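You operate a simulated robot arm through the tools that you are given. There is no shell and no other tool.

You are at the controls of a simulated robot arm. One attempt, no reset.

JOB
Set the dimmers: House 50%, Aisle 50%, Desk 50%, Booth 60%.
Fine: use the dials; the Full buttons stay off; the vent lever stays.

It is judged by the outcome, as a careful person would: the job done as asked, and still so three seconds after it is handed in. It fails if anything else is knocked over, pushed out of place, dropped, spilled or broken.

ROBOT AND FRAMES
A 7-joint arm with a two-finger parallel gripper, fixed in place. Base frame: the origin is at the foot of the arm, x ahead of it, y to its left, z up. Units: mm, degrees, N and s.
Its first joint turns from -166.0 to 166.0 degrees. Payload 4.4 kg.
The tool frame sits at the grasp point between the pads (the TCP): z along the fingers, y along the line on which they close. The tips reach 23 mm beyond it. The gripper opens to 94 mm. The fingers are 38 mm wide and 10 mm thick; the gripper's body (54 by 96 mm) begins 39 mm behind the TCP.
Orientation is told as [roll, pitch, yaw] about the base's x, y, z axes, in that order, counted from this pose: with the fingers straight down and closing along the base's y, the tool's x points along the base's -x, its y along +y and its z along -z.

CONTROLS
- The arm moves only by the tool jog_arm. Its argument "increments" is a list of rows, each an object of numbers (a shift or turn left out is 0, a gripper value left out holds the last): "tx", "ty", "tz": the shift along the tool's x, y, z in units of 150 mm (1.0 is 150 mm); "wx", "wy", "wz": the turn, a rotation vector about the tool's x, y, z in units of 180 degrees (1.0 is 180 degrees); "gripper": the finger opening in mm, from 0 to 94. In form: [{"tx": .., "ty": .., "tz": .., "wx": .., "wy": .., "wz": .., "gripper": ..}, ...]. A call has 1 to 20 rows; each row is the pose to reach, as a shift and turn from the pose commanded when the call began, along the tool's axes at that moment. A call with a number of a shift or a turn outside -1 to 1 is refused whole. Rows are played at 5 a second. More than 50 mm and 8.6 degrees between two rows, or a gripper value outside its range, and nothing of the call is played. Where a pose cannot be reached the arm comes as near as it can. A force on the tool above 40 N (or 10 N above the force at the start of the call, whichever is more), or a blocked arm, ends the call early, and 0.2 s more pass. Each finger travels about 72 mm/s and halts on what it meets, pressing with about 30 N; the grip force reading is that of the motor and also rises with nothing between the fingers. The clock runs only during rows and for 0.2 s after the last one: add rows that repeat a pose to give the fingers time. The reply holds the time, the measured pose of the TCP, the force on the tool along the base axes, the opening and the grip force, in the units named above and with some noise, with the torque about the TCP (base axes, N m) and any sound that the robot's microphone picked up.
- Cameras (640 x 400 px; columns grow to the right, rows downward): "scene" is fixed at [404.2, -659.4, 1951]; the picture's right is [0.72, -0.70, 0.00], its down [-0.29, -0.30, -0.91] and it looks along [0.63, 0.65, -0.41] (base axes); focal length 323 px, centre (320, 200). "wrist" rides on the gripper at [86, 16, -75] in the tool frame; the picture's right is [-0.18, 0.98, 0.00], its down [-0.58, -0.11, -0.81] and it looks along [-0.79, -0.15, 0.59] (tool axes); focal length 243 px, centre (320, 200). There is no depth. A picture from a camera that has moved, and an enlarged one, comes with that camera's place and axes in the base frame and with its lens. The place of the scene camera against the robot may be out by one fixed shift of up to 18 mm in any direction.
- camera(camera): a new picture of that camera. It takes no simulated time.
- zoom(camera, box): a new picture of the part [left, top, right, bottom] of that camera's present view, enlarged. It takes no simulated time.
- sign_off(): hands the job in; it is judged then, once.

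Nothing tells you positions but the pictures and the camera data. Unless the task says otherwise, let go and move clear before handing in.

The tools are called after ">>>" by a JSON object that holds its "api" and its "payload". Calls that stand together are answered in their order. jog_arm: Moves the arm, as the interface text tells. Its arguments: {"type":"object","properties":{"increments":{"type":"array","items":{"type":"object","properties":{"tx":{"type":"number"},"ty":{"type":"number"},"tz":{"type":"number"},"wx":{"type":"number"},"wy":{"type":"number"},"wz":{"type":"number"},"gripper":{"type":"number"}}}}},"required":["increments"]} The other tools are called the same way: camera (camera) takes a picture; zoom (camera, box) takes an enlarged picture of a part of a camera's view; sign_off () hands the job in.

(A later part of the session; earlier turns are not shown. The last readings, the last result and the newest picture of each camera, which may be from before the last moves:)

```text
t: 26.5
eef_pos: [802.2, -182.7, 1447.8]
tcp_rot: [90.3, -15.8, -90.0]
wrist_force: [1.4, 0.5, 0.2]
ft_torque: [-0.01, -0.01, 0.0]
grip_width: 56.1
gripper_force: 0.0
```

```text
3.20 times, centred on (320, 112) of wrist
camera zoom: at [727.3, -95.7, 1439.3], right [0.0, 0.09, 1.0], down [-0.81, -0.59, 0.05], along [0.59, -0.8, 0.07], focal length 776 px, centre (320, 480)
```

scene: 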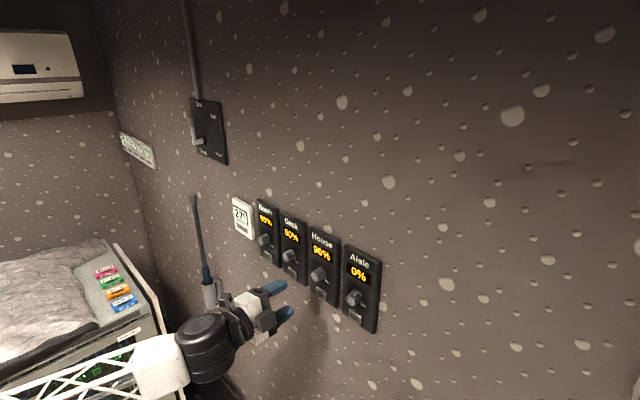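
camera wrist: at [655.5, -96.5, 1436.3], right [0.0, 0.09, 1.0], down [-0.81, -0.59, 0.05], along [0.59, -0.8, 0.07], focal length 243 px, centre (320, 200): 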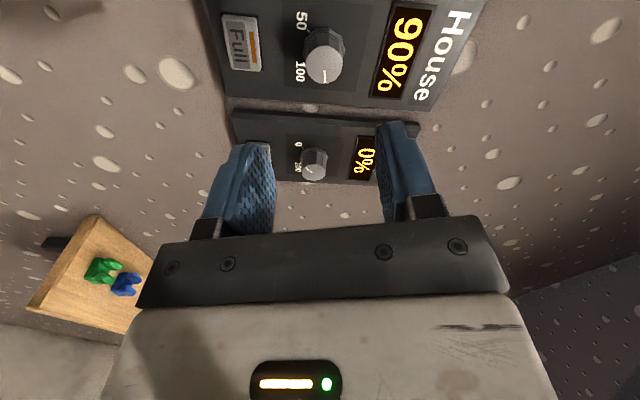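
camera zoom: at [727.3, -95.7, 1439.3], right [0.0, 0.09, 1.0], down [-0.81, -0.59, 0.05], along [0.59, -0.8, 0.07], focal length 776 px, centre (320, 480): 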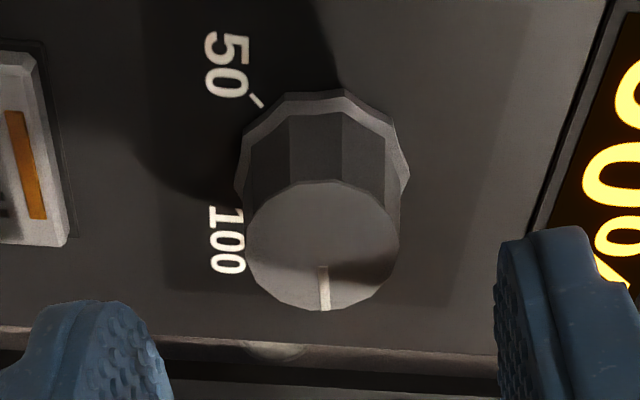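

I'll check the sideways offset from a second tool angle before gripping, by rotating 90° while still clear of the knob.

>>> {"api": "jog_arm", "payload": {"increments": [{"tx": 0.0133, "ty": 0.0087, "wz": -0.045}, {"tx": 0.0133, "ty": 0.0087, "wz": -0.09}, {"tx": 0.0133, "ty": 0.0087, "wz": -0.135}, {"tx": 0.0133, "ty": 0.0087, "wz": -0.18}, {"tx": 0.0133, "ty": 0.0087, "wz": -0.225}, {"tx": 0.0133, "ty": 0.0087, "wz": -0.27}, {"tx": 0.0133, "ty": 0.0087, "wz": -0.315}, {"tx": 0.0133, "ty": 0.0087, "wz": -0.36}, {"tx": 0.0133, "ty": 0.0087, "wz": -0.405}, {"tx": 0.0133, "ty": 0.0087, "wz": -0.45}, {"tx": 0.0133, "ty": 0.0087, "wz": -0.4122}, {"tx": 0.0133, "ty": 0.0087, "wz": -0.4122}, {"tx": 0.0133, "ty": 0.0087, "wz": -0.4122}]}}

>>> {"api": "zoom", "payload": {"camera": "wrist", "box": [220, 50, 420, 175]}}

```text
t: 29.3
eef_pos: [801.5, -179.3, 1447.9]
tcp_rot: [156.5, -89.8, -156.5]
wrist_force: [-0.6, -1.1, -0.2]
ft_torque: [0.0, 0.02, 0.01]
grip_width: 55.7
gripper_force: 0.1
```

```text
3.20 times, centred on (320, 112) of wrist
camera zoom: at [727.7, -163.6, 1360.0], right [0.0, 0.98, 0.19], down [-0.81, -0.11, 0.58], along [0.59, -0.15, 0.79], focal length 776 px, centre (320, 480)
```

zoom: 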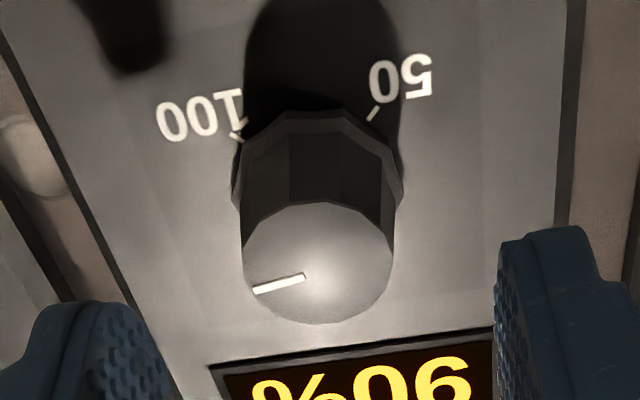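

The knob is at y≈-180.1, z≈1448.6, which matches the first view. I'll rotate back to +74°, insert over the House knob and close.

>>> {"api": "jog_arm", "payload": {"increments": [{"tx": -0.004, "ty": -0.004, "wz": 0.045}, {"tx": -0.004, "ty": -0.004, "wz": 0.09}, {"tx": -0.004, "ty": -0.004, "wz": 0.135}, {"tx": -0.004, "ty": -0.004, "wz": 0.18}, {"tx": -0.004, "ty": -0.004, "wz": 0.225}, {"tx": -0.004, "ty": -0.004, "wz": 0.27}, {"tx": -0.004, "ty": -0.004, "wz": 0.315}, {"tx": -0.004, "ty": -0.004, "wz": 0.36}, {"tx": -0.004, "ty": -0.004, "wz": 0.4}, {"tx": -0.004, "ty": -0.004, "wz": 0.4}, {"tx": -0.004, "ty": -0.004, "wz": 0.4, "tz": 0.06}, {"tx": -0.004, "ty": -0.004, "wz": 0.4, "tz": 0.12}, {"tx": -0.004, "ty": -0.004, "wz": 0.4, "tz": 0.183}, {"tx": -0.004, "ty": -0.004, "wz": 0.4, "tz": 0.183}]}}

>>> {"api": "zoom", "payload": {"camera": "wrist", "box": [230, 80, 430, 230]}}

>>> {"api": "zoom", "payload": {"camera": "scene", "box": [250, 210, 390, 340]}}

```text
t: 32.3
eef_pos: [829.2, -180.4, 1448.7]
tcp_rot: [90.2, -17.9, -90.0]
wrist_force: [-0.1, 0.0, -0.1]
ft_torque: [0.02, 0.02, 0.02]
grip_width: 55.9
gripper_force: 0.1
```

```text
2.67 times, centred on (330, 155) of wrist
camera zoom: at [754.7, -92.9, 1436.6], right [0.0, 0.13, 0.99], down [-0.81, -0.59, 0.07], along [0.59, -0.8, 0.1], focal length 647 px, centre (293, 320)
```

zoom: 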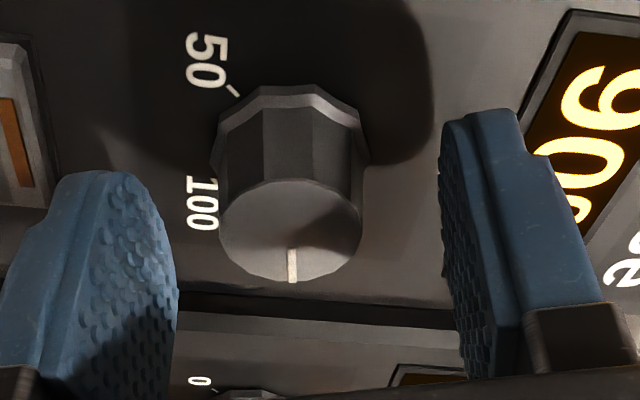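

```text
3.08 times, centred on (320, 275) of scene
camera zoom: at [404.2, -659.4, 1951.0], right [0.72, -0.7, 0.0], down [-0.29, -0.3, -0.91], along [0.63, 0.65, -0.41], focal length 994 px, centre (320, -31)
```

zoom: 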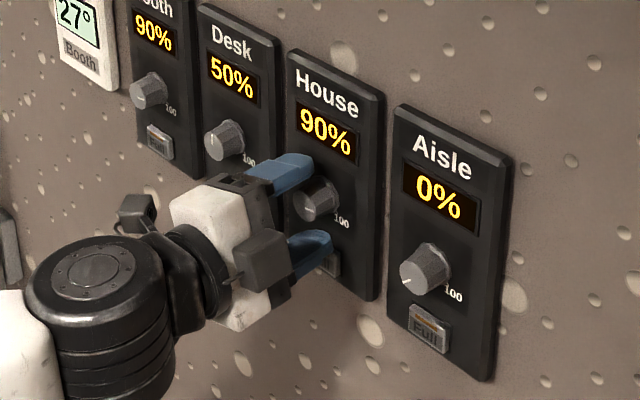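

The knob is centred within about 1 mm. I'll close gently.

>>> {"api": "jog_arm", "payload": {"increments": [{"gripper": 46}, {"gripper": 38}, {"gripper": 32}, {"gripper": 29}, {"gripper": 26}, {"gripper": 23}, {"gripper": 22}, {"gripper": 22}]}}

```text
t: 34.1
eef_pos: [829.7, -179.8, 1449.4]
tcp_rot: [90.2, -17.9, -90.0]
wrist_force: [-7.2, -2.0, -9.8]
ft_torque: [-0.02, 0.23, -0.07]
grip_width: 27.8
gripper_force: 44.9
```

Gripped with low force. I'll turn House counter-clockwise.

>>> {"api": "jog_arm", "payload": {"increments": [{"ty": -0.001, "wz": -0.02}, {"ty": -0.001, "wz": -0.04}, {"ty": -0.001, "wz": -0.06}, {"ty": -0.001, "wz": -0.08}, {"ty": -0.001, "wz": -0.1}, {"ty": -0.001, "wz": -0.12}, {"ty": -0.001, "wz": -0.14}, {"ty": -0.001, "wz": -0.16}, {"ty": -0.001, "wz": -0.18}, {"ty": -0.001, "wz": -0.2}, {"ty": -0.001, "wz": -0.22}, {"ty": -0.001, "wz": -0.24}, {"ty": -0.001, "wz": -0.26}, {"ty": -0.001, "wz": -0.28}, {"ty": -0.001, "wz": -0.3}]}}

>>> {"api": "zoom", "payload": {"camera": "scene", "box": [250, 210, 390, 340]}}

```text
t: 37.3
eef_pos: [828.6, -180.6, 1448.6]
tcp_rot: [90.9, -72.0, -90.8]
wrist_force: [-24.7, 4.5, -5.9]
ft_torque: [0.04, -0.08, 0.05]
grip_width: 27.8
gripper_force: 45.0
```

```text
3.08 times, centred on (320, 275) of scene
camera zoom: at [404.2, -659.4, 1951.0], right [0.72, -0.7, 0.0], down [-0.29, -0.3, -0.91], along [0.63, 0.65, -0.41], focal length 994 px, centre (320, -31)
```

zoom: 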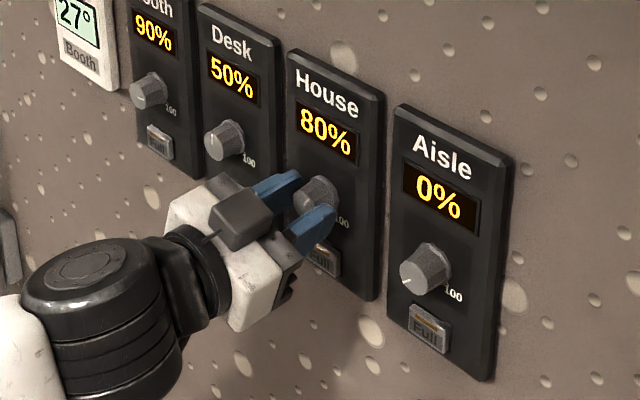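

The 54° turn took House from 90 to 80%, confirming 54° per 10% on this dial. I'll continue the sweep.

>>> {"api": "jog_arm", "payload": {"increments": [{"tz": -0.002, "wz": 0}, {"tz": -0.002, "wz": -0.02}, {"tz": -0.002, "wz": -0.04}, {"tz": -0.002, "wz": -0.06}, {"tz": -0.002, "wz": -0.08}, {"tz": -0.002, "wz": -0.1}, {"tz": -0.002, "wz": -0.12}, {"tz": -0.002, "wz": -0.14}, {"tz": -0.002, "wz": -0.16}, {"tz": -0.002, "wz": -0.18}, {"tz": -0.002, "wz": -0.2}, {"tz": -0.002, "wz": -0.22}, {"tz": -0.002, "wz": -0.24}, {"tz": -0.002, "wz": -0.26}, {"tz": -0.002, "wz": -0.28}, {"tz": -0.002, "wz": -0.3}]}}

>>> {"api": "zoom", "payload": {"camera": "scene", "box": [250, 210, 390, 340]}}

```text
t: 39.2
eef_pos: [829.7, -179.5, 1447.8]
tcp_rot: [-91.7, -81.0, 91.8]
wrist_force: [-30.2, 2.2, -6.7]
ft_torque: [0.01, 0.26, 0.2]
grip_width: 28.0
gripper_force: 44.4
stopped in row 9: the force on the tool passed its limit at 42 N (the readings are from after the stop); the commanded pose is now the measured one
```

```text
3.08 times, centred on (320, 275) of scene
camera zoom: at [404.2, -659.4, 1951.0], right [0.72, -0.7, 0.0], down [-0.29, -0.3, -0.91], along [0.63, 0.65, -0.41], focal length 994 px, centre (320, -31)
```

zoom: 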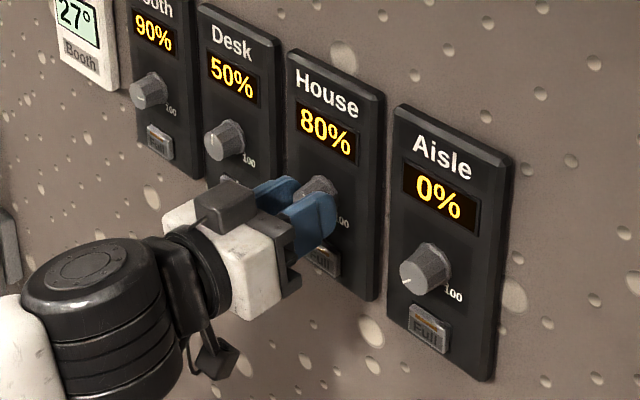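

There's a steady push along -x, so I'll back off half a millimetre and carry on.

>>> {"api": "jog_arm", "payload": {"increments": [{"tz": -0.003, "wz": 0}, {"tz": -0.003, "wz": -0.015}, {"tz": -0.003, "wz": -0.03}, {"tz": -0.003, "wz": -0.045}, {"tz": -0.003, "wz": -0.06}, {"tz": -0.003, "wz": -0.075}, {"tz": -0.003, "wz": -0.09}, {"tz": -0.003, "wz": -0.105}, {"tz": -0.003, "wz": -0.12}, {"tz": -0.003, "wz": -0.135}, {"tz": -0.003, "wz": -0.15}, {"tz": -0.003, "wz": -0.165}, {"tz": -0.003, "wz": -0.18}, {"tz": -0.003, "wz": -0.195}, {"tz": -0.003, "wz": -0.21}, {"tz": -0.003, "wz": -0.225}]}}

>>> {"api": "zoom", "payload": {"camera": "scene", "box": [250, 210, 390, 340]}}

```text
t: 42.2
eef_pos: [829.0, -180.1, 1448.1]
tcp_rot: [-90.5, -47.4, 90.5]
wrist_force: [-30.4, 7.3, -8.5]
ft_torque: [0.0, -0.18, 0.83]
grip_width: 27.5
gripper_force: 44.9
stopped in row 14: the force on the tool passed its limit at 46 N (the readings are from after the stop); the commanded pose is now the measured one
```

```text
3.08 times, centred on (320, 275) of scene
camera zoom: at [404.2, -659.4, 1951.0], right [0.72, -0.7, 0.0], down [-0.29, -0.3, -0.91], along [0.63, 0.65, -0.41], focal length 994 px, centre (320, -31)
```

zoom: 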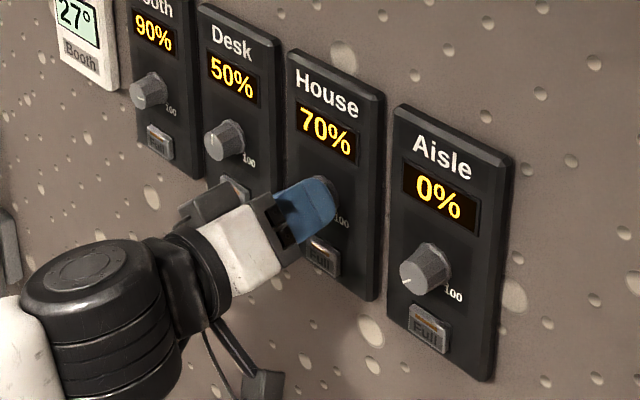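

House reads 70% after about 115° of turn. I'll release, back off clear of the knob, and wind the tool back to regrip.

>>> {"api": "jog_arm", "payload": {"increments": [{"gripper": 36}, {"gripper": 46}, {"gripper": 50}, {"gripper": 50, "tz": -0.06}, {"gripper": 50, "tz": -0.14}, {"gripper": 50, "tz": -0.19, "wz": 0.045}, {"gripper": 50, "tz": -0.19, "wz": 0.09}, {"gripper": 50, "tz": -0.19, "wz": 0.135}, {"gripper": 50, "tz": -0.19, "wz": 0.18}, {"gripper": 50, "tz": -0.19, "wz": 0.225}, {"gripper": 50, "tz": -0.19, "wz": 0.27}, {"gripper": 50, "tz": -0.19, "wz": 0.315}, {"gripper": 50, "tz": -0.19, "wz": 0.36}, {"gripper": 50, "tz": -0.19, "wz": 0.405}, {"gripper": 50, "tz": -0.19, "wz": 0.45}, {"gripper": 50, "tz": -0.19, "wz": 0.495}, {"gripper": 50, "tz": -0.19, "wz": 0.54}, {"gripper": 50, "tz": -0.19, "wz": 0.585}, {"gripper": 50, "tz": -0.19, "wz": 0.63}, {"gripper": 50, "tz": -0.19, "wz": 0.63}]}}

>>> {"api": "zoom", "payload": {"camera": "scene", "box": [250, 210, 390, 340]}}

>>> {"api": "zoom", "payload": {"camera": "wrist", "box": [220, 50, 420, 175]}}

```text
t: 46.4
eef_pos: [800.8, -179.9, 1446.3]
tcp_rot: [90.1, -19.2, -90.0]
wrist_force: [-0.8, -0.1, -0.1]
ft_torque: [0.0, 0.01, -0.02]
grip_width: 50.0
gripper_force: 0.1
```

```text
3.08 times, centred on (320, 275) of scene
camera zoom: at [404.2, -659.4, 1951.0], right [0.72, -0.7, 0.0], down [-0.29, -0.3, -0.91], along [0.63, 0.65, -0.41], focal length 994 px, centre (320, -31)
```

zoom: 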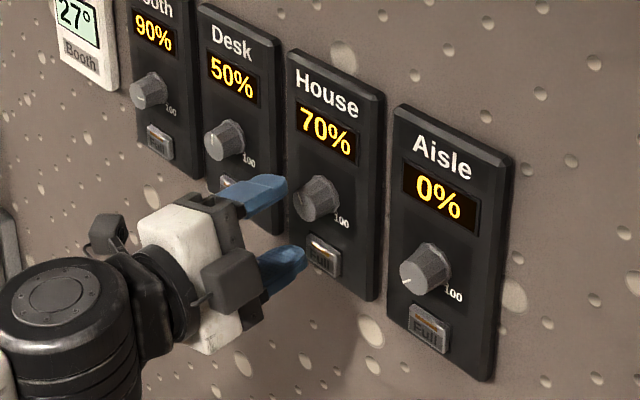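

```text
3.20 times, centred on (320, 112) of wrist
camera zoom: at [725.7, -94.1, 1433.3], right [0.0, 0.15, 0.99], down [-0.81, -0.59, 0.08], along [0.59, -0.8, 0.12], focal length 776 px, centre (320, 480)
```

zoom: 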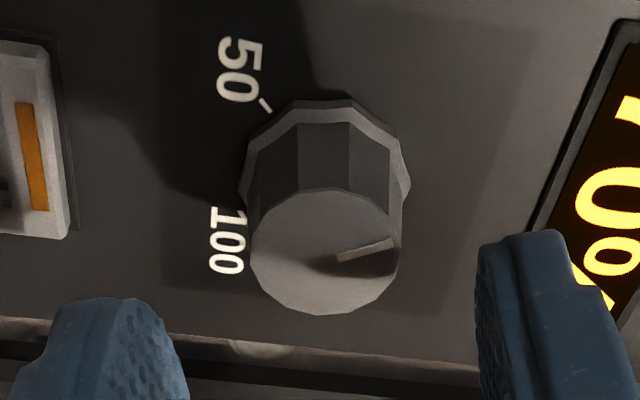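

House holds at 70%, about 29° left of top, so roughly 105° remains to the "50" mark. I'll re-centre, insert and close.

>>> {"api": "jog_arm", "payload": {"increments": [{"tx": -0.003, "ty": 0.01, "tz": 0.06}, {"tx": -0.003, "ty": 0.01, "tz": 0.12}, {"tx": -0.003, "ty": 0.01, "tz": 0.185}, {"tx": -0.003, "ty": 0.01, "tz": 0.185}, {"tx": -0.003, "ty": 0.01, "tz": 0.185, "gripper": 42}, {"tx": -0.003, "ty": 0.01, "tz": 0.185, "gripper": 36}, {"tx": -0.003, "ty": 0.01, "tz": 0.185, "gripper": 32}, {"tx": -0.003, "ty": 0.01, "tz": 0.185, "gripper": 29}, {"tx": -0.003, "ty": 0.01, "tz": 0.185, "gripper": 26}, {"tx": -0.003, "ty": 0.01, "tz": 0.185, "gripper": 23}, {"tx": -0.003, "ty": 0.01, "tz": 0.185, "gripper": 22}, {"tx": -0.003, "ty": 0.01, "tz": 0.185, "gripper": 22}]}}

>>> {"api": "zoom", "payload": {"camera": "wrist", "box": [230, 80, 430, 230]}}

```text
t: 49.0
eef_pos: [828.0, -181.3, 1447.8]
tcp_rot: [90.2, -19.2, -89.9]
wrist_force: [-8.2, -3.7, -11.7]
ft_torque: [-0.03, 0.25, -0.14]
grip_width: 27.7
gripper_force: 45.3
```

```text
2.67 times, centred on (330, 155) of wrist
camera zoom: at [753.6, -94.5, 1434.5], right [0.0, 0.15, 0.99], down [-0.81, -0.59, 0.09], along [0.59, -0.8, 0.12], focal length 647 px, centre (293, 320)
```

zoom: 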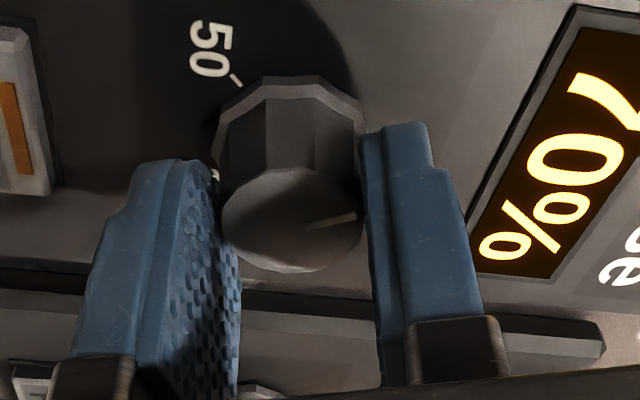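

The grip is well centred. I'll turn counter-clockwise again.

>>> {"api": "jog_arm", "payload": {"increments": [{"ty": -0.001, "wz": -0.02}, {"ty": -0.001, "wz": -0.04}, {"ty": -0.001, "wz": -0.06}, {"ty": -0.001, "wz": -0.08}, {"ty": -0.001, "wz": -0.1}, {"ty": -0.001, "wz": -0.12}, {"ty": -0.001, "wz": -0.14}, {"ty": -0.001, "wz": -0.16}, {"ty": -0.001, "wz": -0.18}, {"ty": -0.001, "wz": -0.2}, {"ty": -0.001, "wz": -0.22}, {"ty": -0.001, "wz": -0.24}, {"ty": -0.001, "wz": -0.26}, {"ty": -0.001, "wz": -0.28}, {"ty": -0.001, "wz": -0.3}]}}

>>> {"api": "zoom", "payload": {"camera": "scene", "box": [250, 210, 390, 340]}}

```text
t: 52.2
eef_pos: [827.8, -180.9, 1448.7]
tcp_rot: [91.0, -73.2, -90.8]
wrist_force: [-21.3, 0.5, -5.4]
ft_torque: [-0.01, 0.11, -0.06]
grip_width: 28.1
gripper_force: 44.6
```

```text
3.08 times, centred on (320, 275) of scene
camera zoom: at [404.2, -659.4, 1951.0], right [0.72, -0.7, 0.0], down [-0.29, -0.3, -0.91], along [0.63, 0.65, -0.41], focal length 994 px, centre (320, -31)
```

zoom: 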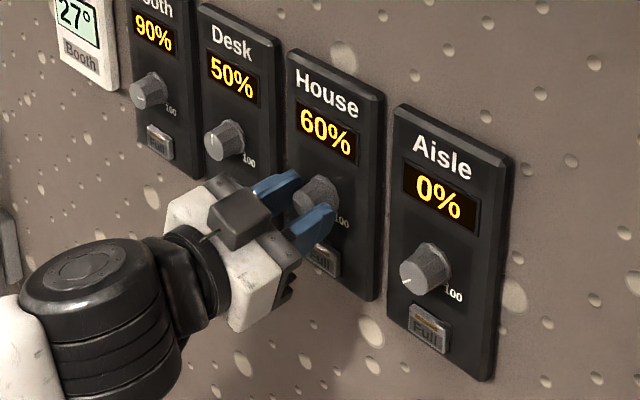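

House reads 60%. I'll continue towards the 50 end, backing off slightly in x.

>>> {"api": "jog_arm", "payload": {"increments": [{"tz": -0.003, "wz": -0.0}, {"tz": -0.003, "wz": -0.018}, {"tz": -0.003, "wz": -0.036}, {"tz": -0.003, "wz": -0.054}, {"tz": -0.003, "wz": -0.072}, {"tz": -0.003, "wz": -0.09}, {"tz": -0.003, "wz": -0.108}, {"tz": -0.003, "wz": -0.126}, {"tz": -0.003, "wz": -0.144}, {"tz": -0.003, "wz": -0.162}, {"tz": -0.003, "wz": -0.18}, {"tz": -0.003, "wz": -0.198}, {"tz": -0.003, "wz": -0.216}, {"tz": -0.003, "wz": -0.234}]}}

>>> {"api": "zoom", "payload": {"camera": "scene", "box": [250, 210, 390, 340]}}

>>> {"api": "zoom", "payload": {"camera": "wrist", "box": [230, 80, 430, 230]}}

```text
t: 54.9
eef_pos: [828.0, -180.7, 1449.2]
tcp_rot: [-90.6, -70.5, 90.6]
wrist_force: [-19.8, 8.3, -5.0]
ft_torque: [0.01, 0.0, 0.38]
grip_width: 27.4
gripper_force: 45.2
stopped in row 13: the force on the tool passed its limit at 44 N (the readings are from after the stop); the commanded pose is now the measured one
```

```text
3.08 times, centred on (320, 275) of scene
camera zoom: at [404.2, -659.4, 1951.0], right [0.72, -0.7, 0.0], down [-0.29, -0.3, -0.91], along [0.63, 0.65, -0.41], focal length 994 px, centre (320, -31)
```

zoom: 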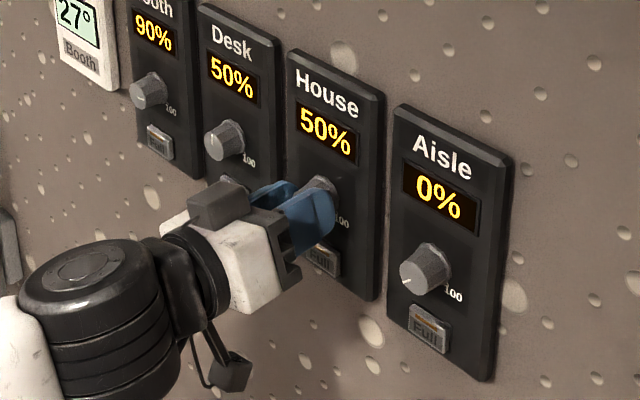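

```text
2.67 times, centred on (330, 155) of wrist
camera zoom: at [753.3, -194.3, 1360.7], right [0.0, 0.99, -0.15], down [-0.81, 0.09, 0.58], along [0.59, 0.13, 0.8], focal length 647 px, centre (293, 320)
```

zoom: 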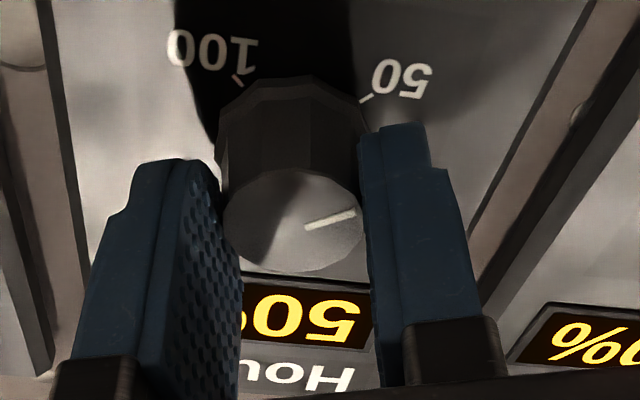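

House shows 50% with the pointer at about -125°. I'll ease the last 10° or so to bring it onto the 50 mark.

>>> {"api": "jog_arm", "payload": {"increments": [{"tz": -0.002, "wz": 0}, {"tz": -0.002, "wz": -0.009}, {"tz": -0.002, "wz": -0.018}, {"tz": -0.002, "wz": -0.027}, {"tz": -0.002, "wz": -0.036}, {"tz": -0.002, "wz": -0.045}, {"tz": -0.002, "wz": -0.052}, {"tz": -0.002, "wz": -0.052}]}}

>>> {"api": "zoom", "payload": {"camera": "scene", "box": [250, 210, 390, 340]}}

>>> {"api": "zoom", "payload": {"camera": "wrist", "box": [230, 80, 430, 230]}}

```text
t: 56.7
eef_pos: [826.3, -179.6, 1448.8]
tcp_rot: [-90.4, -61.1, 90.4]
wrist_force: [8.0, 25.0, 1.1]
ft_torque: [0.01, 0.04, 0.39]
grip_width: 27.4
gripper_force: 45.1
```

```text
3.08 times, centred on (320, 275) of scene
camera zoom: at [404.2, -659.4, 1951.0], right [0.72, -0.7, 0.0], down [-0.29, -0.3, -0.91], along [0.63, 0.65, -0.41], focal length 994 px, centre (320, -31)
```

zoom: 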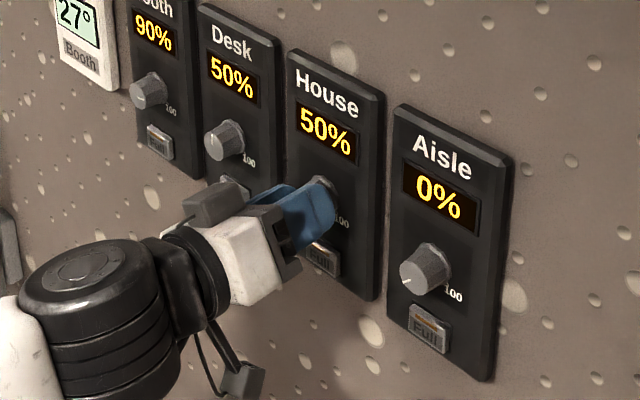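

```text
2.67 times, centred on (330, 155) of wrist
camera zoom: at [753.2, -208.4, 1364.0], right [0.0, 0.95, -0.31], down [-0.81, 0.18, 0.56], along [0.59, 0.25, 0.77], focal length 647 px, centre (293, 320)
```

zoom: 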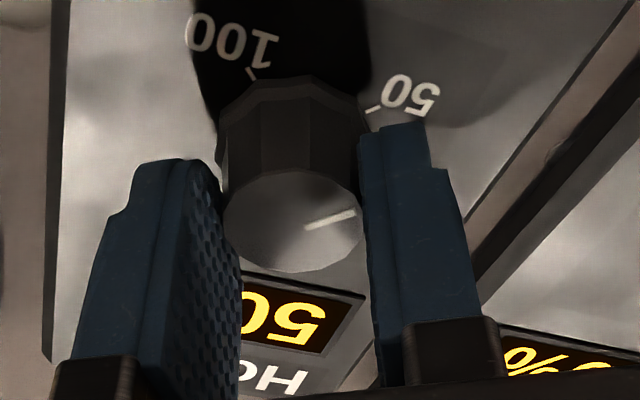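

The pointer is now at the 50 mark and the display reads 50%. I'll release and withdraw.

>>> {"api": "jog_arm", "payload": {"increments": [{"gripper": 34}, {"gripper": 42}, {"gripper": 48}, {"gripper": 48}, {"tz": -0.1, "gripper": 48}, {"tz": -0.25, "gripper": 48}, {"tz": -0.45, "gripper": 48}, {"tz": -0.65, "gripper": 48}, {"tz": -0.65, "gripper": 48}]}}

>>> {"api": "zoom", "payload": {"camera": "scene", "box": [250, 210, 390, 340]}}

>>> {"api": "camera", "payload": {"camera": "wrist"}}

```text
t: 58.7
eef_pos: [729.6, -178.4, 1447.4]
tcp_rot: [-90.3, -61.2, 90.4]
wrist_force: [-1.1, -0.2, 0.3]
ft_torque: [-0.03, 0.04, 0.0]
grip_width: 48.2
gripper_force: 0.1
```

```text
3.08 times, centred on (320, 275) of scene
camera zoom: at [404.2, -659.4, 1951.0], right [0.72, -0.7, 0.0], down [-0.29, -0.3, -0.91], along [0.63, 0.65, -0.41], focal length 994 px, centre (320, -31)
```

zoom: 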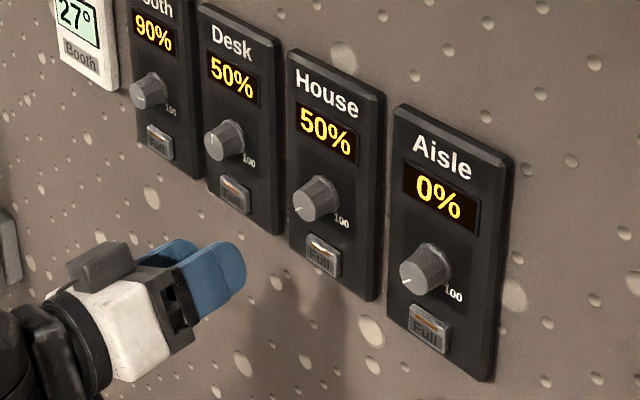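

```text
taken
camera wrist: at [655.3, -207.5, 1364.4], right [0.0, 0.95, -0.31], down [-0.81, 0.18, 0.56], along [0.59, 0.25, 0.77], focal length 243 px, centre (320, 200)
```

wrist: 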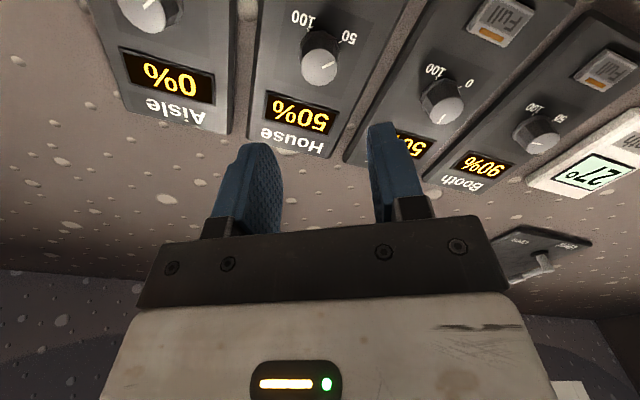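

House is at 50% and stays there. Next is Aisle, about 115 mm further right, approached at -67° for a clockwise turn.

>>> {"api": "jog_arm", "payload": {"increments": [{"tx": 0.09, "ty": -0.17, "wz": -0.04, "gripper": 56}, {"tx": 0.18, "ty": -0.34, "wz": -0.08, "gripper": 56}, {"tx": 0.27, "ty": -0.51, "wz": -0.12, "gripper": 56}, {"tx": 0.369, "ty": -0.684, "wz": -0.16, "gripper": 56}, {"tx": 0.369, "ty": -0.684, "wz": -0.2, "gripper": 56}, {"tx": 0.369, "ty": -0.684, "wz": -0.214, "gripper": 56}, {"tx": 0.369, "ty": -0.684, "wz": -0.214, "gripper": 56}, {"tx": 0.369, "ty": -0.684, "wz": -0.214, "gripper": 56}]}}

>>> {"api": "camera", "payload": {"camera": "wrist"}}

>>> {"api": "zoom", "payload": {"camera": "wrist", "box": [220, 0, 420, 125]}}

>>> {"api": "camera", "payload": {"camera": "scene"}}

```text
t: 60.5
eef_pos: [730.8, -295.1, 1449.8]
tcp_rot: [-90.3, -22.6, 90.2]
wrist_force: [-0.1, 0.7, 0.8]
ft_torque: [-0.01, 0.0, 0.01]
grip_width: 56.0
gripper_force: 0.1
```

```text
taken
camera wrist: at [656.5, -370.4, 1400.0], right [0.0, 0.55, -0.84], down [-0.81, 0.49, 0.32], along [0.59, 0.68, 0.44], focal length 243 px, centre (320, 200)
```

wrist: 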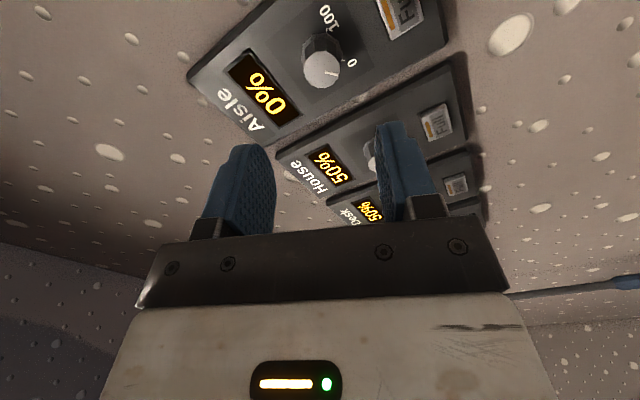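

```text
3.20 times, centred on (320, 62) of wrist
camera zoom: at [656.5, -370.4, 1400.0], right [0.0, 0.55, -0.84], down [-0.81, 0.49, 0.32], along [0.59, 0.68, 0.44], focal length 776 px, centre (320, 640)
```

zoom: 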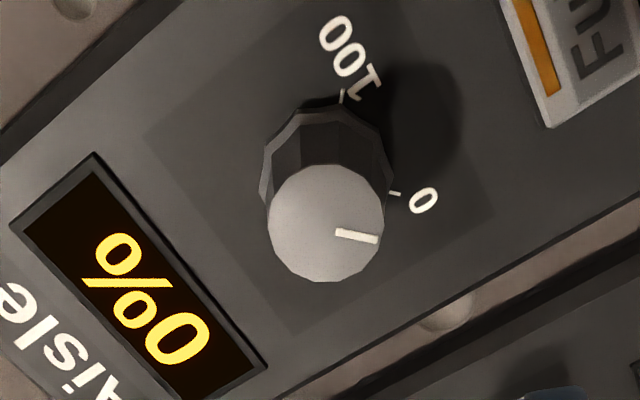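

```text
taken
```

scene: 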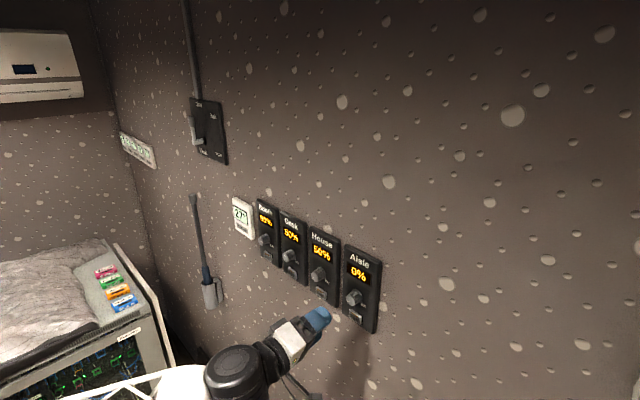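

Aisle's knob is within about 1.5 mm of the tool axis. I'll move closer and measure again.

>>> {"api": "jog_arm", "payload": {"increments": [{"tx": -0.006, "ty": 0.009, "tz": 0.2}, {"tx": -0.006, "ty": 0.009, "tz": 0.4}, {"tx": -0.006, "ty": 0.009, "tz": 0.473}, {"tx": -0.006, "ty": 0.009, "tz": 0.473}, {"tx": -0.006, "ty": 0.009, "tz": 0.473}]}}

>>> {"api": "zoom", "payload": {"camera": "wrist", "box": [220, 50, 420, 175]}}

```text
t: 61.7
eef_pos: [801.1, -295.3, 1447.5]
tcp_rot: [-90.3, -22.6, 90.1]
wrist_force: [-0.3, -1.1, 0.1]
ft_torque: [0.02, 0.02, 0.02]
grip_width: 55.9
gripper_force: 0.1
```

```text
3.20 times, centred on (320, 112) of wrist
camera zoom: at [727.4, -369.5, 1399.3], right [0.0, 0.55, -0.84], down [-0.81, 0.49, 0.32], along [0.59, 0.68, 0.44], focal length 776 px, centre (320, 480)
```

zoom: 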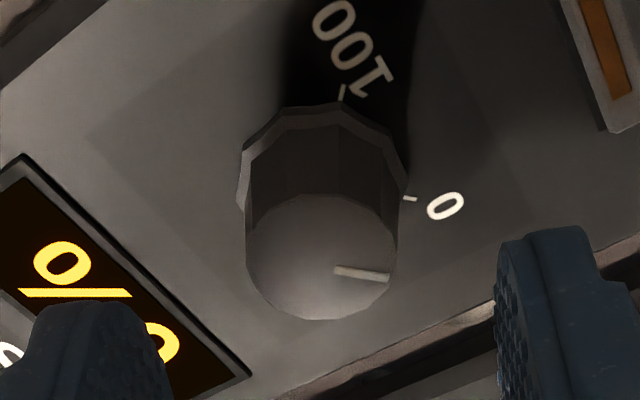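

It's aligned to within half a millimetre. I'll insert and close on the Aisle knob.

>>> {"api": "jog_arm", "payload": {"increments": [{"tx": -0.003, "ty": 0.002, "tz": 0.06}, {"tx": -0.003, "ty": 0.002, "tz": 0.12}, {"tx": -0.003, "ty": 0.002, "tz": 0.182}, {"tx": -0.003, "ty": 0.002, "tz": 0.182}, {"tx": -0.003, "ty": 0.002, "tz": 0.182, "gripper": 46}, {"tx": -0.003, "ty": 0.002, "tz": 0.182, "gripper": 38}, {"tx": -0.003, "ty": 0.002, "tz": 0.182, "gripper": 32}, {"tx": -0.003, "ty": 0.002, "tz": 0.182, "gripper": 29}, {"tx": -0.003, "ty": 0.002, "tz": 0.182, "gripper": 26}, {"tx": -0.003, "ty": 0.002, "tz": 0.182, "gripper": 23}, {"tx": -0.003, "ty": 0.002, "tz": 0.182, "gripper": 22}, {"tx": -0.003, "ty": 0.002, "tz": 0.182, "gripper": 22}]}}

>>> {"api": "zoom", "payload": {"camera": "wrist", "box": [230, 80, 430, 230]}}

```text
t: 64.3
eef_pos: [829.0, -294.8, 1449.1]
tcp_rot: [-90.2, -22.6, 90.1]
wrist_force: [6.7, -9.0, 15.0]
ft_torque: [0.11, -0.35, -0.23]
grip_width: 27.8
gripper_force: 45.1
```

```text
2.67 times, centred on (330, 155) of wrist
camera zoom: at [754.5, -369.5, 1398.9], right [0.0, 0.55, -0.84], down [-0.81, 0.49, 0.32], along [0.59, 0.68, 0.44], focal length 647 px, centre (293, 320)
```

zoom: 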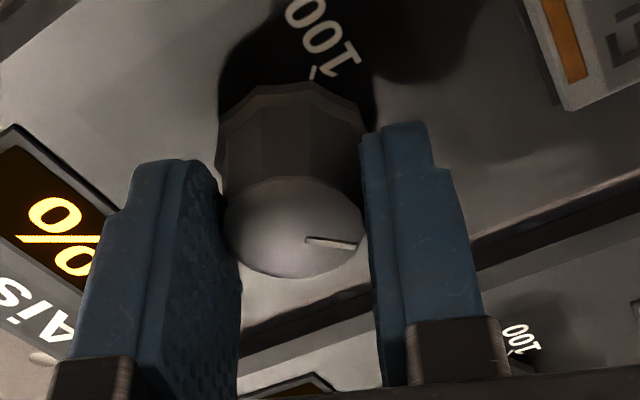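

Gripped, and the pointer turns with the tool. I'll turn Aisle clockwise.

>>> {"api": "jog_arm", "payload": {"increments": [{"ty": -0.0015, "wz": 0.02}, {"ty": -0.0015, "wz": 0.04}, {"ty": -0.0015, "wz": 0.06}, {"ty": -0.0015, "wz": 0.08}, {"ty": -0.0015, "wz": 0.1}, {"ty": -0.0015, "wz": 0.12}, {"ty": -0.0015, "wz": 0.14}, {"ty": -0.0015, "wz": 0.16}, {"ty": -0.0015, "wz": 0.18}, {"ty": -0.0015, "wz": 0.2}, {"ty": -0.0015, "wz": 0.22}, {"ty": -0.0015, "wz": 0.24}, {"ty": -0.0015, "wz": 0.26}, {"ty": -0.0015, "wz": 0.28}, {"ty": -0.0015, "wz": 0.3}]}}

>>> {"api": "zoom", "payload": {"camera": "scene", "box": [250, 210, 390, 340]}}

```text
t: 67.2
eef_pos: [829.6, -295.4, 1447.6]
tcp_rot: [-90.2, -70.2, 90.3]
wrist_force: [-18.6, 5.7, -3.7]
ft_torque: [0.02, 0.17, 0.24]
grip_width: 28.1
gripper_force: 45.5
stopped in row 14: the force on the tool passed its limit at 41 N (the readings are from after the stop); the commanded pose is now the measured one
```

```text
3.08 times, centred on (320, 275) of scene
camera zoom: at [404.2, -659.4, 1951.0], right [0.72, -0.7, 0.0], down [-0.29, -0.3, -0.91], along [0.63, 0.65, -0.41], focal length 994 px, centre (320, -31)
```

zoom: 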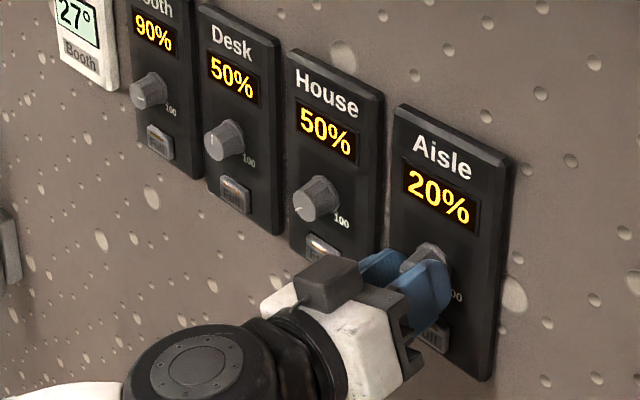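

Aisle reads 20%. I'll continue with a slight back-off in x.

>>> {"api": "jog_arm", "payload": {"increments": [{"tz": -0.002, "wz": 0}, {"tz": -0.002, "wz": 0.02}, {"tz": -0.002, "wz": 0.04}, {"tz": -0.002, "wz": 0.06}, {"tz": -0.002, "wz": 0.08}, {"tz": -0.002, "wz": 0.1}, {"tz": -0.002, "wz": 0.12}, {"tz": -0.002, "wz": 0.14}, {"tz": -0.002, "wz": 0.16}, {"tz": -0.002, "wz": 0.18}, {"tz": -0.002, "wz": 0.2}, {"tz": -0.002, "wz": 0.22}, {"tz": -0.002, "wz": 0.24}, {"tz": -0.002, "wz": 0.26}, {"tz": -0.002, "wz": 0.28}, {"tz": -0.002, "wz": 0.3}]}}

>>> {"api": "zoom", "payload": {"camera": "scene", "box": [250, 210, 390, 340]}}

```text
t: 70.5
eef_pos: [829.2, -295.4, 1447.3]
tcp_rot: [90.1, -55.7, -89.8]
wrist_force: [13.6, 23.4, 5.5]
ft_torque: [-0.04, -0.18, 0.47]
grip_width: 27.8
gripper_force: 44.9
```

```text
3.08 times, centred on (320, 275) of scene
camera zoom: at [404.2, -659.4, 1951.0], right [0.72, -0.7, 0.0], down [-0.29, -0.3, -0.91], along [0.63, 0.65, -0.41], focal length 994 px, centre (320, -31)
```

zoom: 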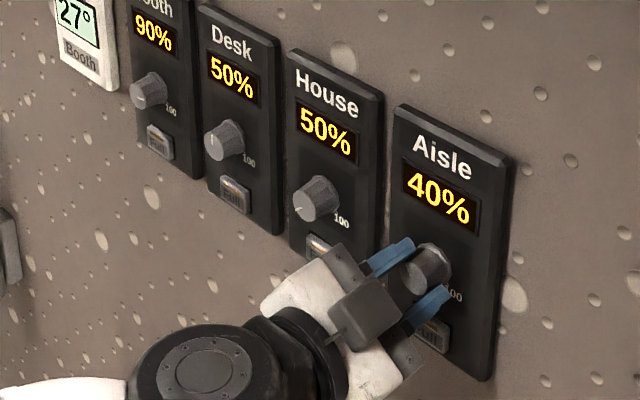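

Aisle reads 40% with about 33° to go. I'll relieve the sideways load and finish the turn.

>>> {"api": "jog_arm", "payload": {"increments": [{"ty": 0.002, "tz": 0.001, "wz": 0}, {"ty": 0.002, "tz": 0.001, "wz": 0.018}, {"ty": 0.002, "tz": 0.001, "wz": 0.036}, {"ty": 0.002, "tz": 0.001, "wz": 0.054}, {"ty": 0.002, "tz": 0.001, "wz": 0.072}, {"ty": 0.002, "tz": 0.001, "wz": 0.09}, {"ty": 0.002, "tz": 0.001, "wz": 0.108}, {"ty": 0.002, "tz": 0.001, "wz": 0.126}, {"ty": 0.002, "tz": 0.001, "wz": 0.144}, {"ty": 0.002, "tz": 0.001, "wz": 0.162}, {"ty": 0.002, "tz": 0.001, "wz": 0.175}, {"ty": 0.002, "tz": 0.001, "wz": 0.175}]}}

>>> {"api": "zoom", "payload": {"camera": "scene", "box": [250, 210, 390, 340]}}

>>> {"api": "zoom", "payload": {"camera": "wrist", "box": [230, 80, 430, 230]}}

```text
t: 73.2
eef_pos: [828.5, -295.1, 1447.0]
tcp_rot: [90.0, -24.2, -89.8]
wrist_force: [-17.5, 13.1, -4.4]
ft_torque: [0.01, 0.13, 0.44]
grip_width: 27.8
gripper_force: 44.9
```

```text
3.08 times, centred on (320, 275) of scene
camera zoom: at [404.2, -659.4, 1951.0], right [0.72, -0.7, 0.0], down [-0.29, -0.3, -0.91], along [0.63, 0.65, -0.41], focal length 994 px, centre (320, -31)
```

zoom: 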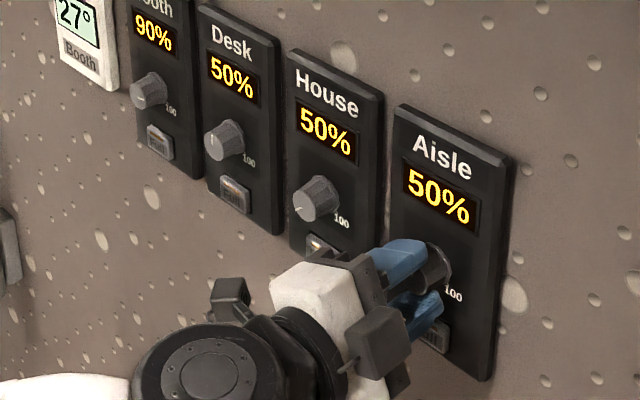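

```text
2.67 times, centred on (330, 155) of wrist
camera zoom: at [753.9, -210.2, 1426.8], right [0.0, 0.24, 0.97], down [-0.8, -0.58, 0.14], along [0.59, -0.78, 0.19], focal length 647 px, centre (293, 320)
```

zoom: 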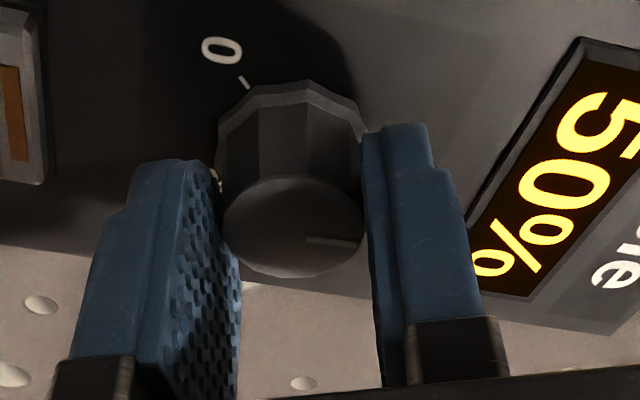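

Aisle reads 50% but the pointer is about 9° short of straight up. I'll turn that last bit so it's centred.

>>> {"api": "jog_arm", "payload": {"increments": [{"tz": -0.001, "wz": 0.01}, {"tz": -0.001, "wz": 0.02}, {"tz": -0.001, "wz": 0.03}, {"tz": -0.001, "wz": 0.04}, {"tz": -0.001, "wz": 0.049}, {"tz": -0.001, "wz": 0.049}]}}

>>> {"api": "zoom", "payload": {"camera": "scene", "box": [250, 210, 390, 340]}}

>>> {"api": "zoom", "payload": {"camera": "wrist", "box": [230, 80, 430, 230]}}

```text
t: 74.5
eef_pos: [827.8, -294.2, 1448.5]
tcp_rot: [90.0, -15.4, -89.8]
wrist_force: [23.9, -3.8, 2.9]
ft_torque: [0.0, 0.0, -0.16]
grip_width: 27.8
gripper_force: 45.0
```

```text
3.08 times, centred on (320, 275) of scene
camera zoom: at [404.2, -659.4, 1951.0], right [0.72, -0.7, 0.0], down [-0.29, -0.3, -0.91], along [0.63, 0.65, -0.41], focal length 994 px, centre (320, -31)
```

zoom: 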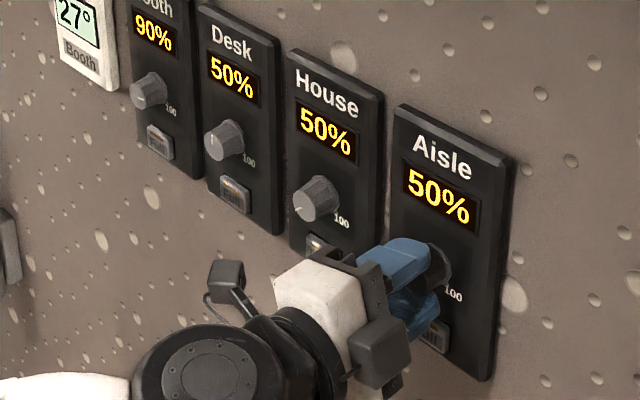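

```text
2.67 times, centred on (330, 155) of wrist
camera zoom: at [753.4, -207.9, 1440.1], right [0.0, 0.08, 1.0], down [-0.8, -0.59, 0.05], along [0.59, -0.8, 0.07], focal length 647 px, centre (293, 320)
```

zoom: 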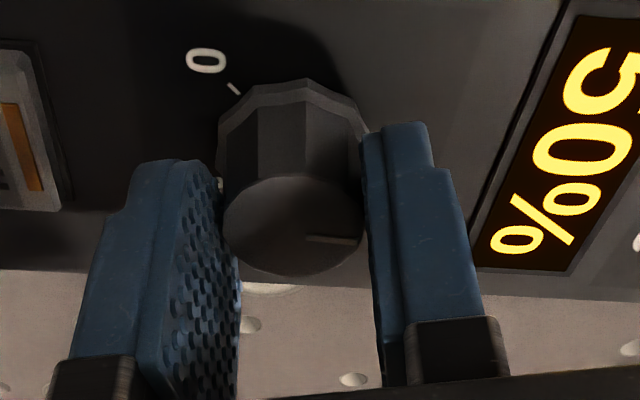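

Aisle reads 50% with the pointer straight up. I'll release and withdraw.

>>> {"api": "jog_arm", "payload": {"increments": [{"gripper": 34}, {"gripper": 42}, {"gripper": 46}, {"gripper": 46}, {"tz": -0.1, "gripper": 46}, {"tz": -0.25, "gripper": 46}, {"tz": -0.45, "gripper": 46}, {"tz": -0.65, "gripper": 46}, {"tz": -0.65, "gripper": 46}]}}

>>> {"api": "zoom", "payload": {"camera": "scene", "box": [230, 190, 390, 340]}}

```text
t: 76.5
eef_pos: [730.0, -298.0, 1449.6]
tcp_rot: [90.1, -15.5, -89.8]
wrist_force: [0.0, 0.1, 0.1]
ft_torque: [-0.02, -0.03, 0.03]
grip_width: 46.0
gripper_force: 0.1
```

```text
2.67 times, centred on (310, 265) of scene
camera zoom: at [404.2, -659.4, 1951.0], right [0.72, -0.7, 0.0], down [-0.29, -0.3, -0.91], along [0.63, 0.65, -0.41], focal length 862 px, centre (347, 27)
```

zoom: 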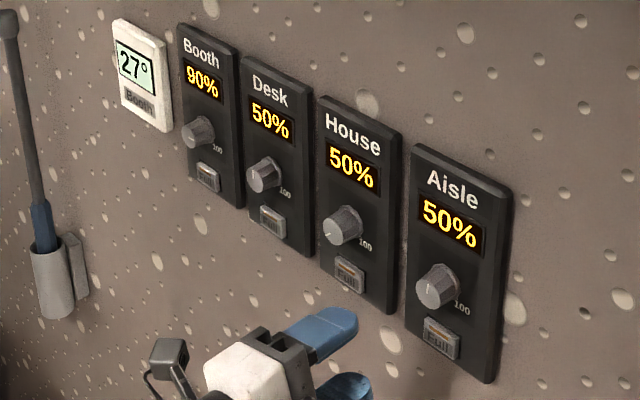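

Desk, House and Aisle all read 50%. I'll travel back left past the panels, staying 85 mm or more off the knobs, to Booth at y≈49.

>>> {"api": "jog_arm", "payload": {"increments": [{"tx": 0.25, "ty": 0.069}, {"tx": 0.5, "ty": 0.138}, {"tx": 0.744, "ty": 0.206}, {"tx": 0.95, "ty": 0.263}]}}

>>> {"api": "jog_arm", "payload": {"increments": [{"tx": 0.25, "ty": 0.069}, {"tx": 0.5, "ty": 0.138}, {"tx": 0.744, "ty": 0.206}, {"tx": 0.95, "ty": 0.263}]}}

>>> {"api": "jog_arm", "payload": {"increments": [{"tx": 0.15, "ty": 0.041, "gripper": 56}, {"tx": 0.335, "ty": 0.093, "gripper": 56}, {"tx": 0.335, "ty": 0.093, "gripper": 56}, {"tx": 0.335, "ty": 0.093, "gripper": 56}]}}

>>> {"api": "camera", "payload": {"camera": "wrist"}}

>>> {"api": "zoom", "payload": {"camera": "wrist", "box": [220, 0, 420, 125]}}

>>> {"api": "camera", "payload": {"camera": "scene"}}

```text
t: 77.5
eef_pos: [729.5, -148.1, 1444.7]
tcp_rot: [90.0, -15.4, -89.8]
wrist_force: [-0.3, 0.3, -0.8]
ft_torque: [0.0, -0.01, -0.01]
grip_width: 46.0
gripper_force: 0.0
```

```text
t: 78.5
eef_pos: [729.2, -0.4, 1447.1]
tcp_rot: [90.2, -15.4, -89.8]
wrist_force: [-1.1, 0.2, -0.1]
ft_torque: [-0.01, 0.04, -0.03]
grip_width: 45.9
gripper_force: 0.0
```

```text
t: 79.5
eef_pos: [728.1, 53.7, 1447.3]
tcp_rot: [90.0, -15.5, -89.8]
wrist_force: [-0.5, 0.4, -0.5]
ft_torque: [-0.02, 0.0, 0.02]
grip_width: 56.1
gripper_force: 0.0
```

```text
taken
camera wrist: at [653.9, 140.2, 1439.1], right [0.0, 0.08, 1.0], down [-0.8, -0.59, 0.05], along [0.59, -0.8, 0.07], focal length 243 px, centre (320, 200)
```

wrist: 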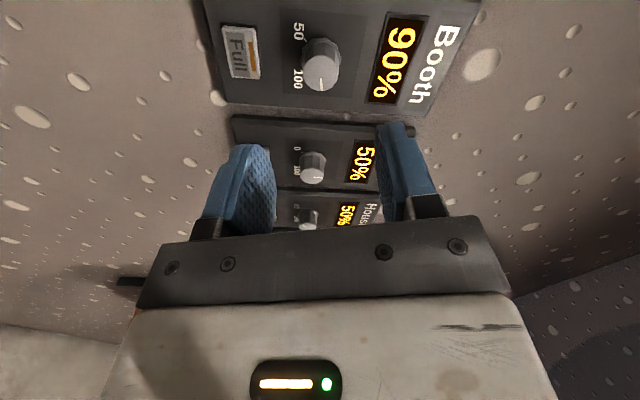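

```text
3.20 times, centred on (320, 62) of wrist
camera zoom: at [653.9, 140.2, 1439.1], right [0.0, 0.08, 1.0], down [-0.8, -0.59, 0.05], along [0.59, -0.8, 0.07], focal length 776 px, centre (320, 640)
```

zoom: 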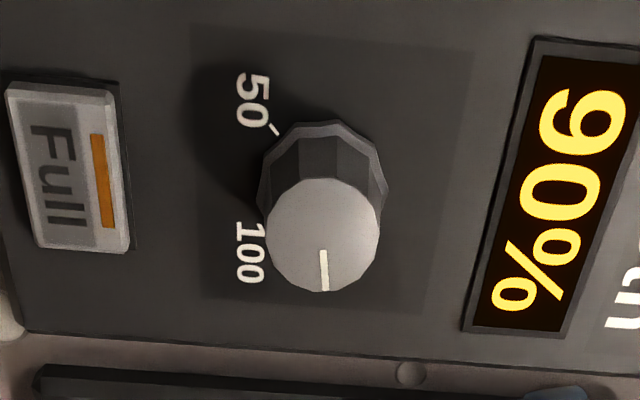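

```text
taken
```

scene: 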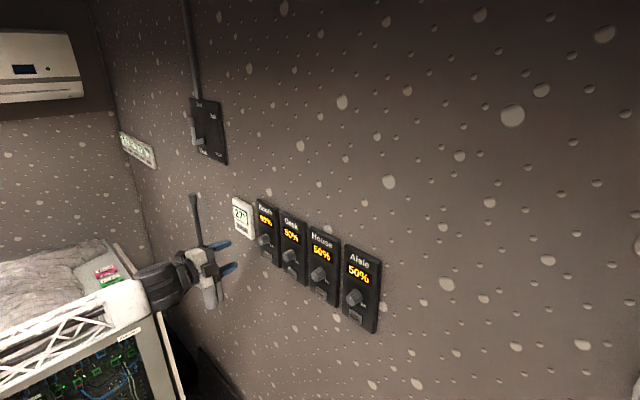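

The Booth knob is at about (49.2, 1448.5). I'll correct and move closer.

>>> {"api": "jog_arm", "payload": {"increments": [{"tx": -0.031, "tz": 0.2}, {"tx": -0.031, "tz": 0.4}, {"tx": -0.031, "tz": 0.487}, {"tx": -0.031, "tz": 0.487}, {"tx": -0.031, "tz": 0.487}]}}

>>> {"api": "zoom", "payload": {"camera": "wrist", "box": [220, 50, 420, 175]}}

```text
t: 80.8
eef_pos: [802.9, 50.3, 1448.5]
tcp_rot: [90.0, -15.4, -89.8]
wrist_force: [-0.7, 0.8, -0.1]
ft_torque: [0.03, 0.01, 0.02]
grip_width: 56.1
gripper_force: 0.0
```

```text
3.20 times, centred on (320, 112) of wrist
camera zoom: at [727.7, 135.7, 1441.5], right [0.0, 0.08, 1.0], down [-0.8, -0.59, 0.05], along [0.59, -0.8, 0.07], focal length 776 px, centre (320, 480)
```

zoom: 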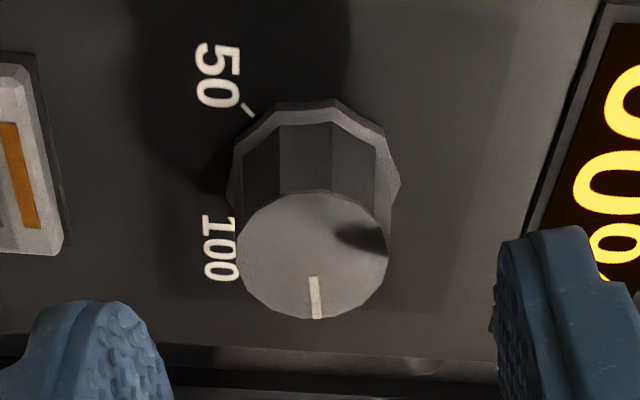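

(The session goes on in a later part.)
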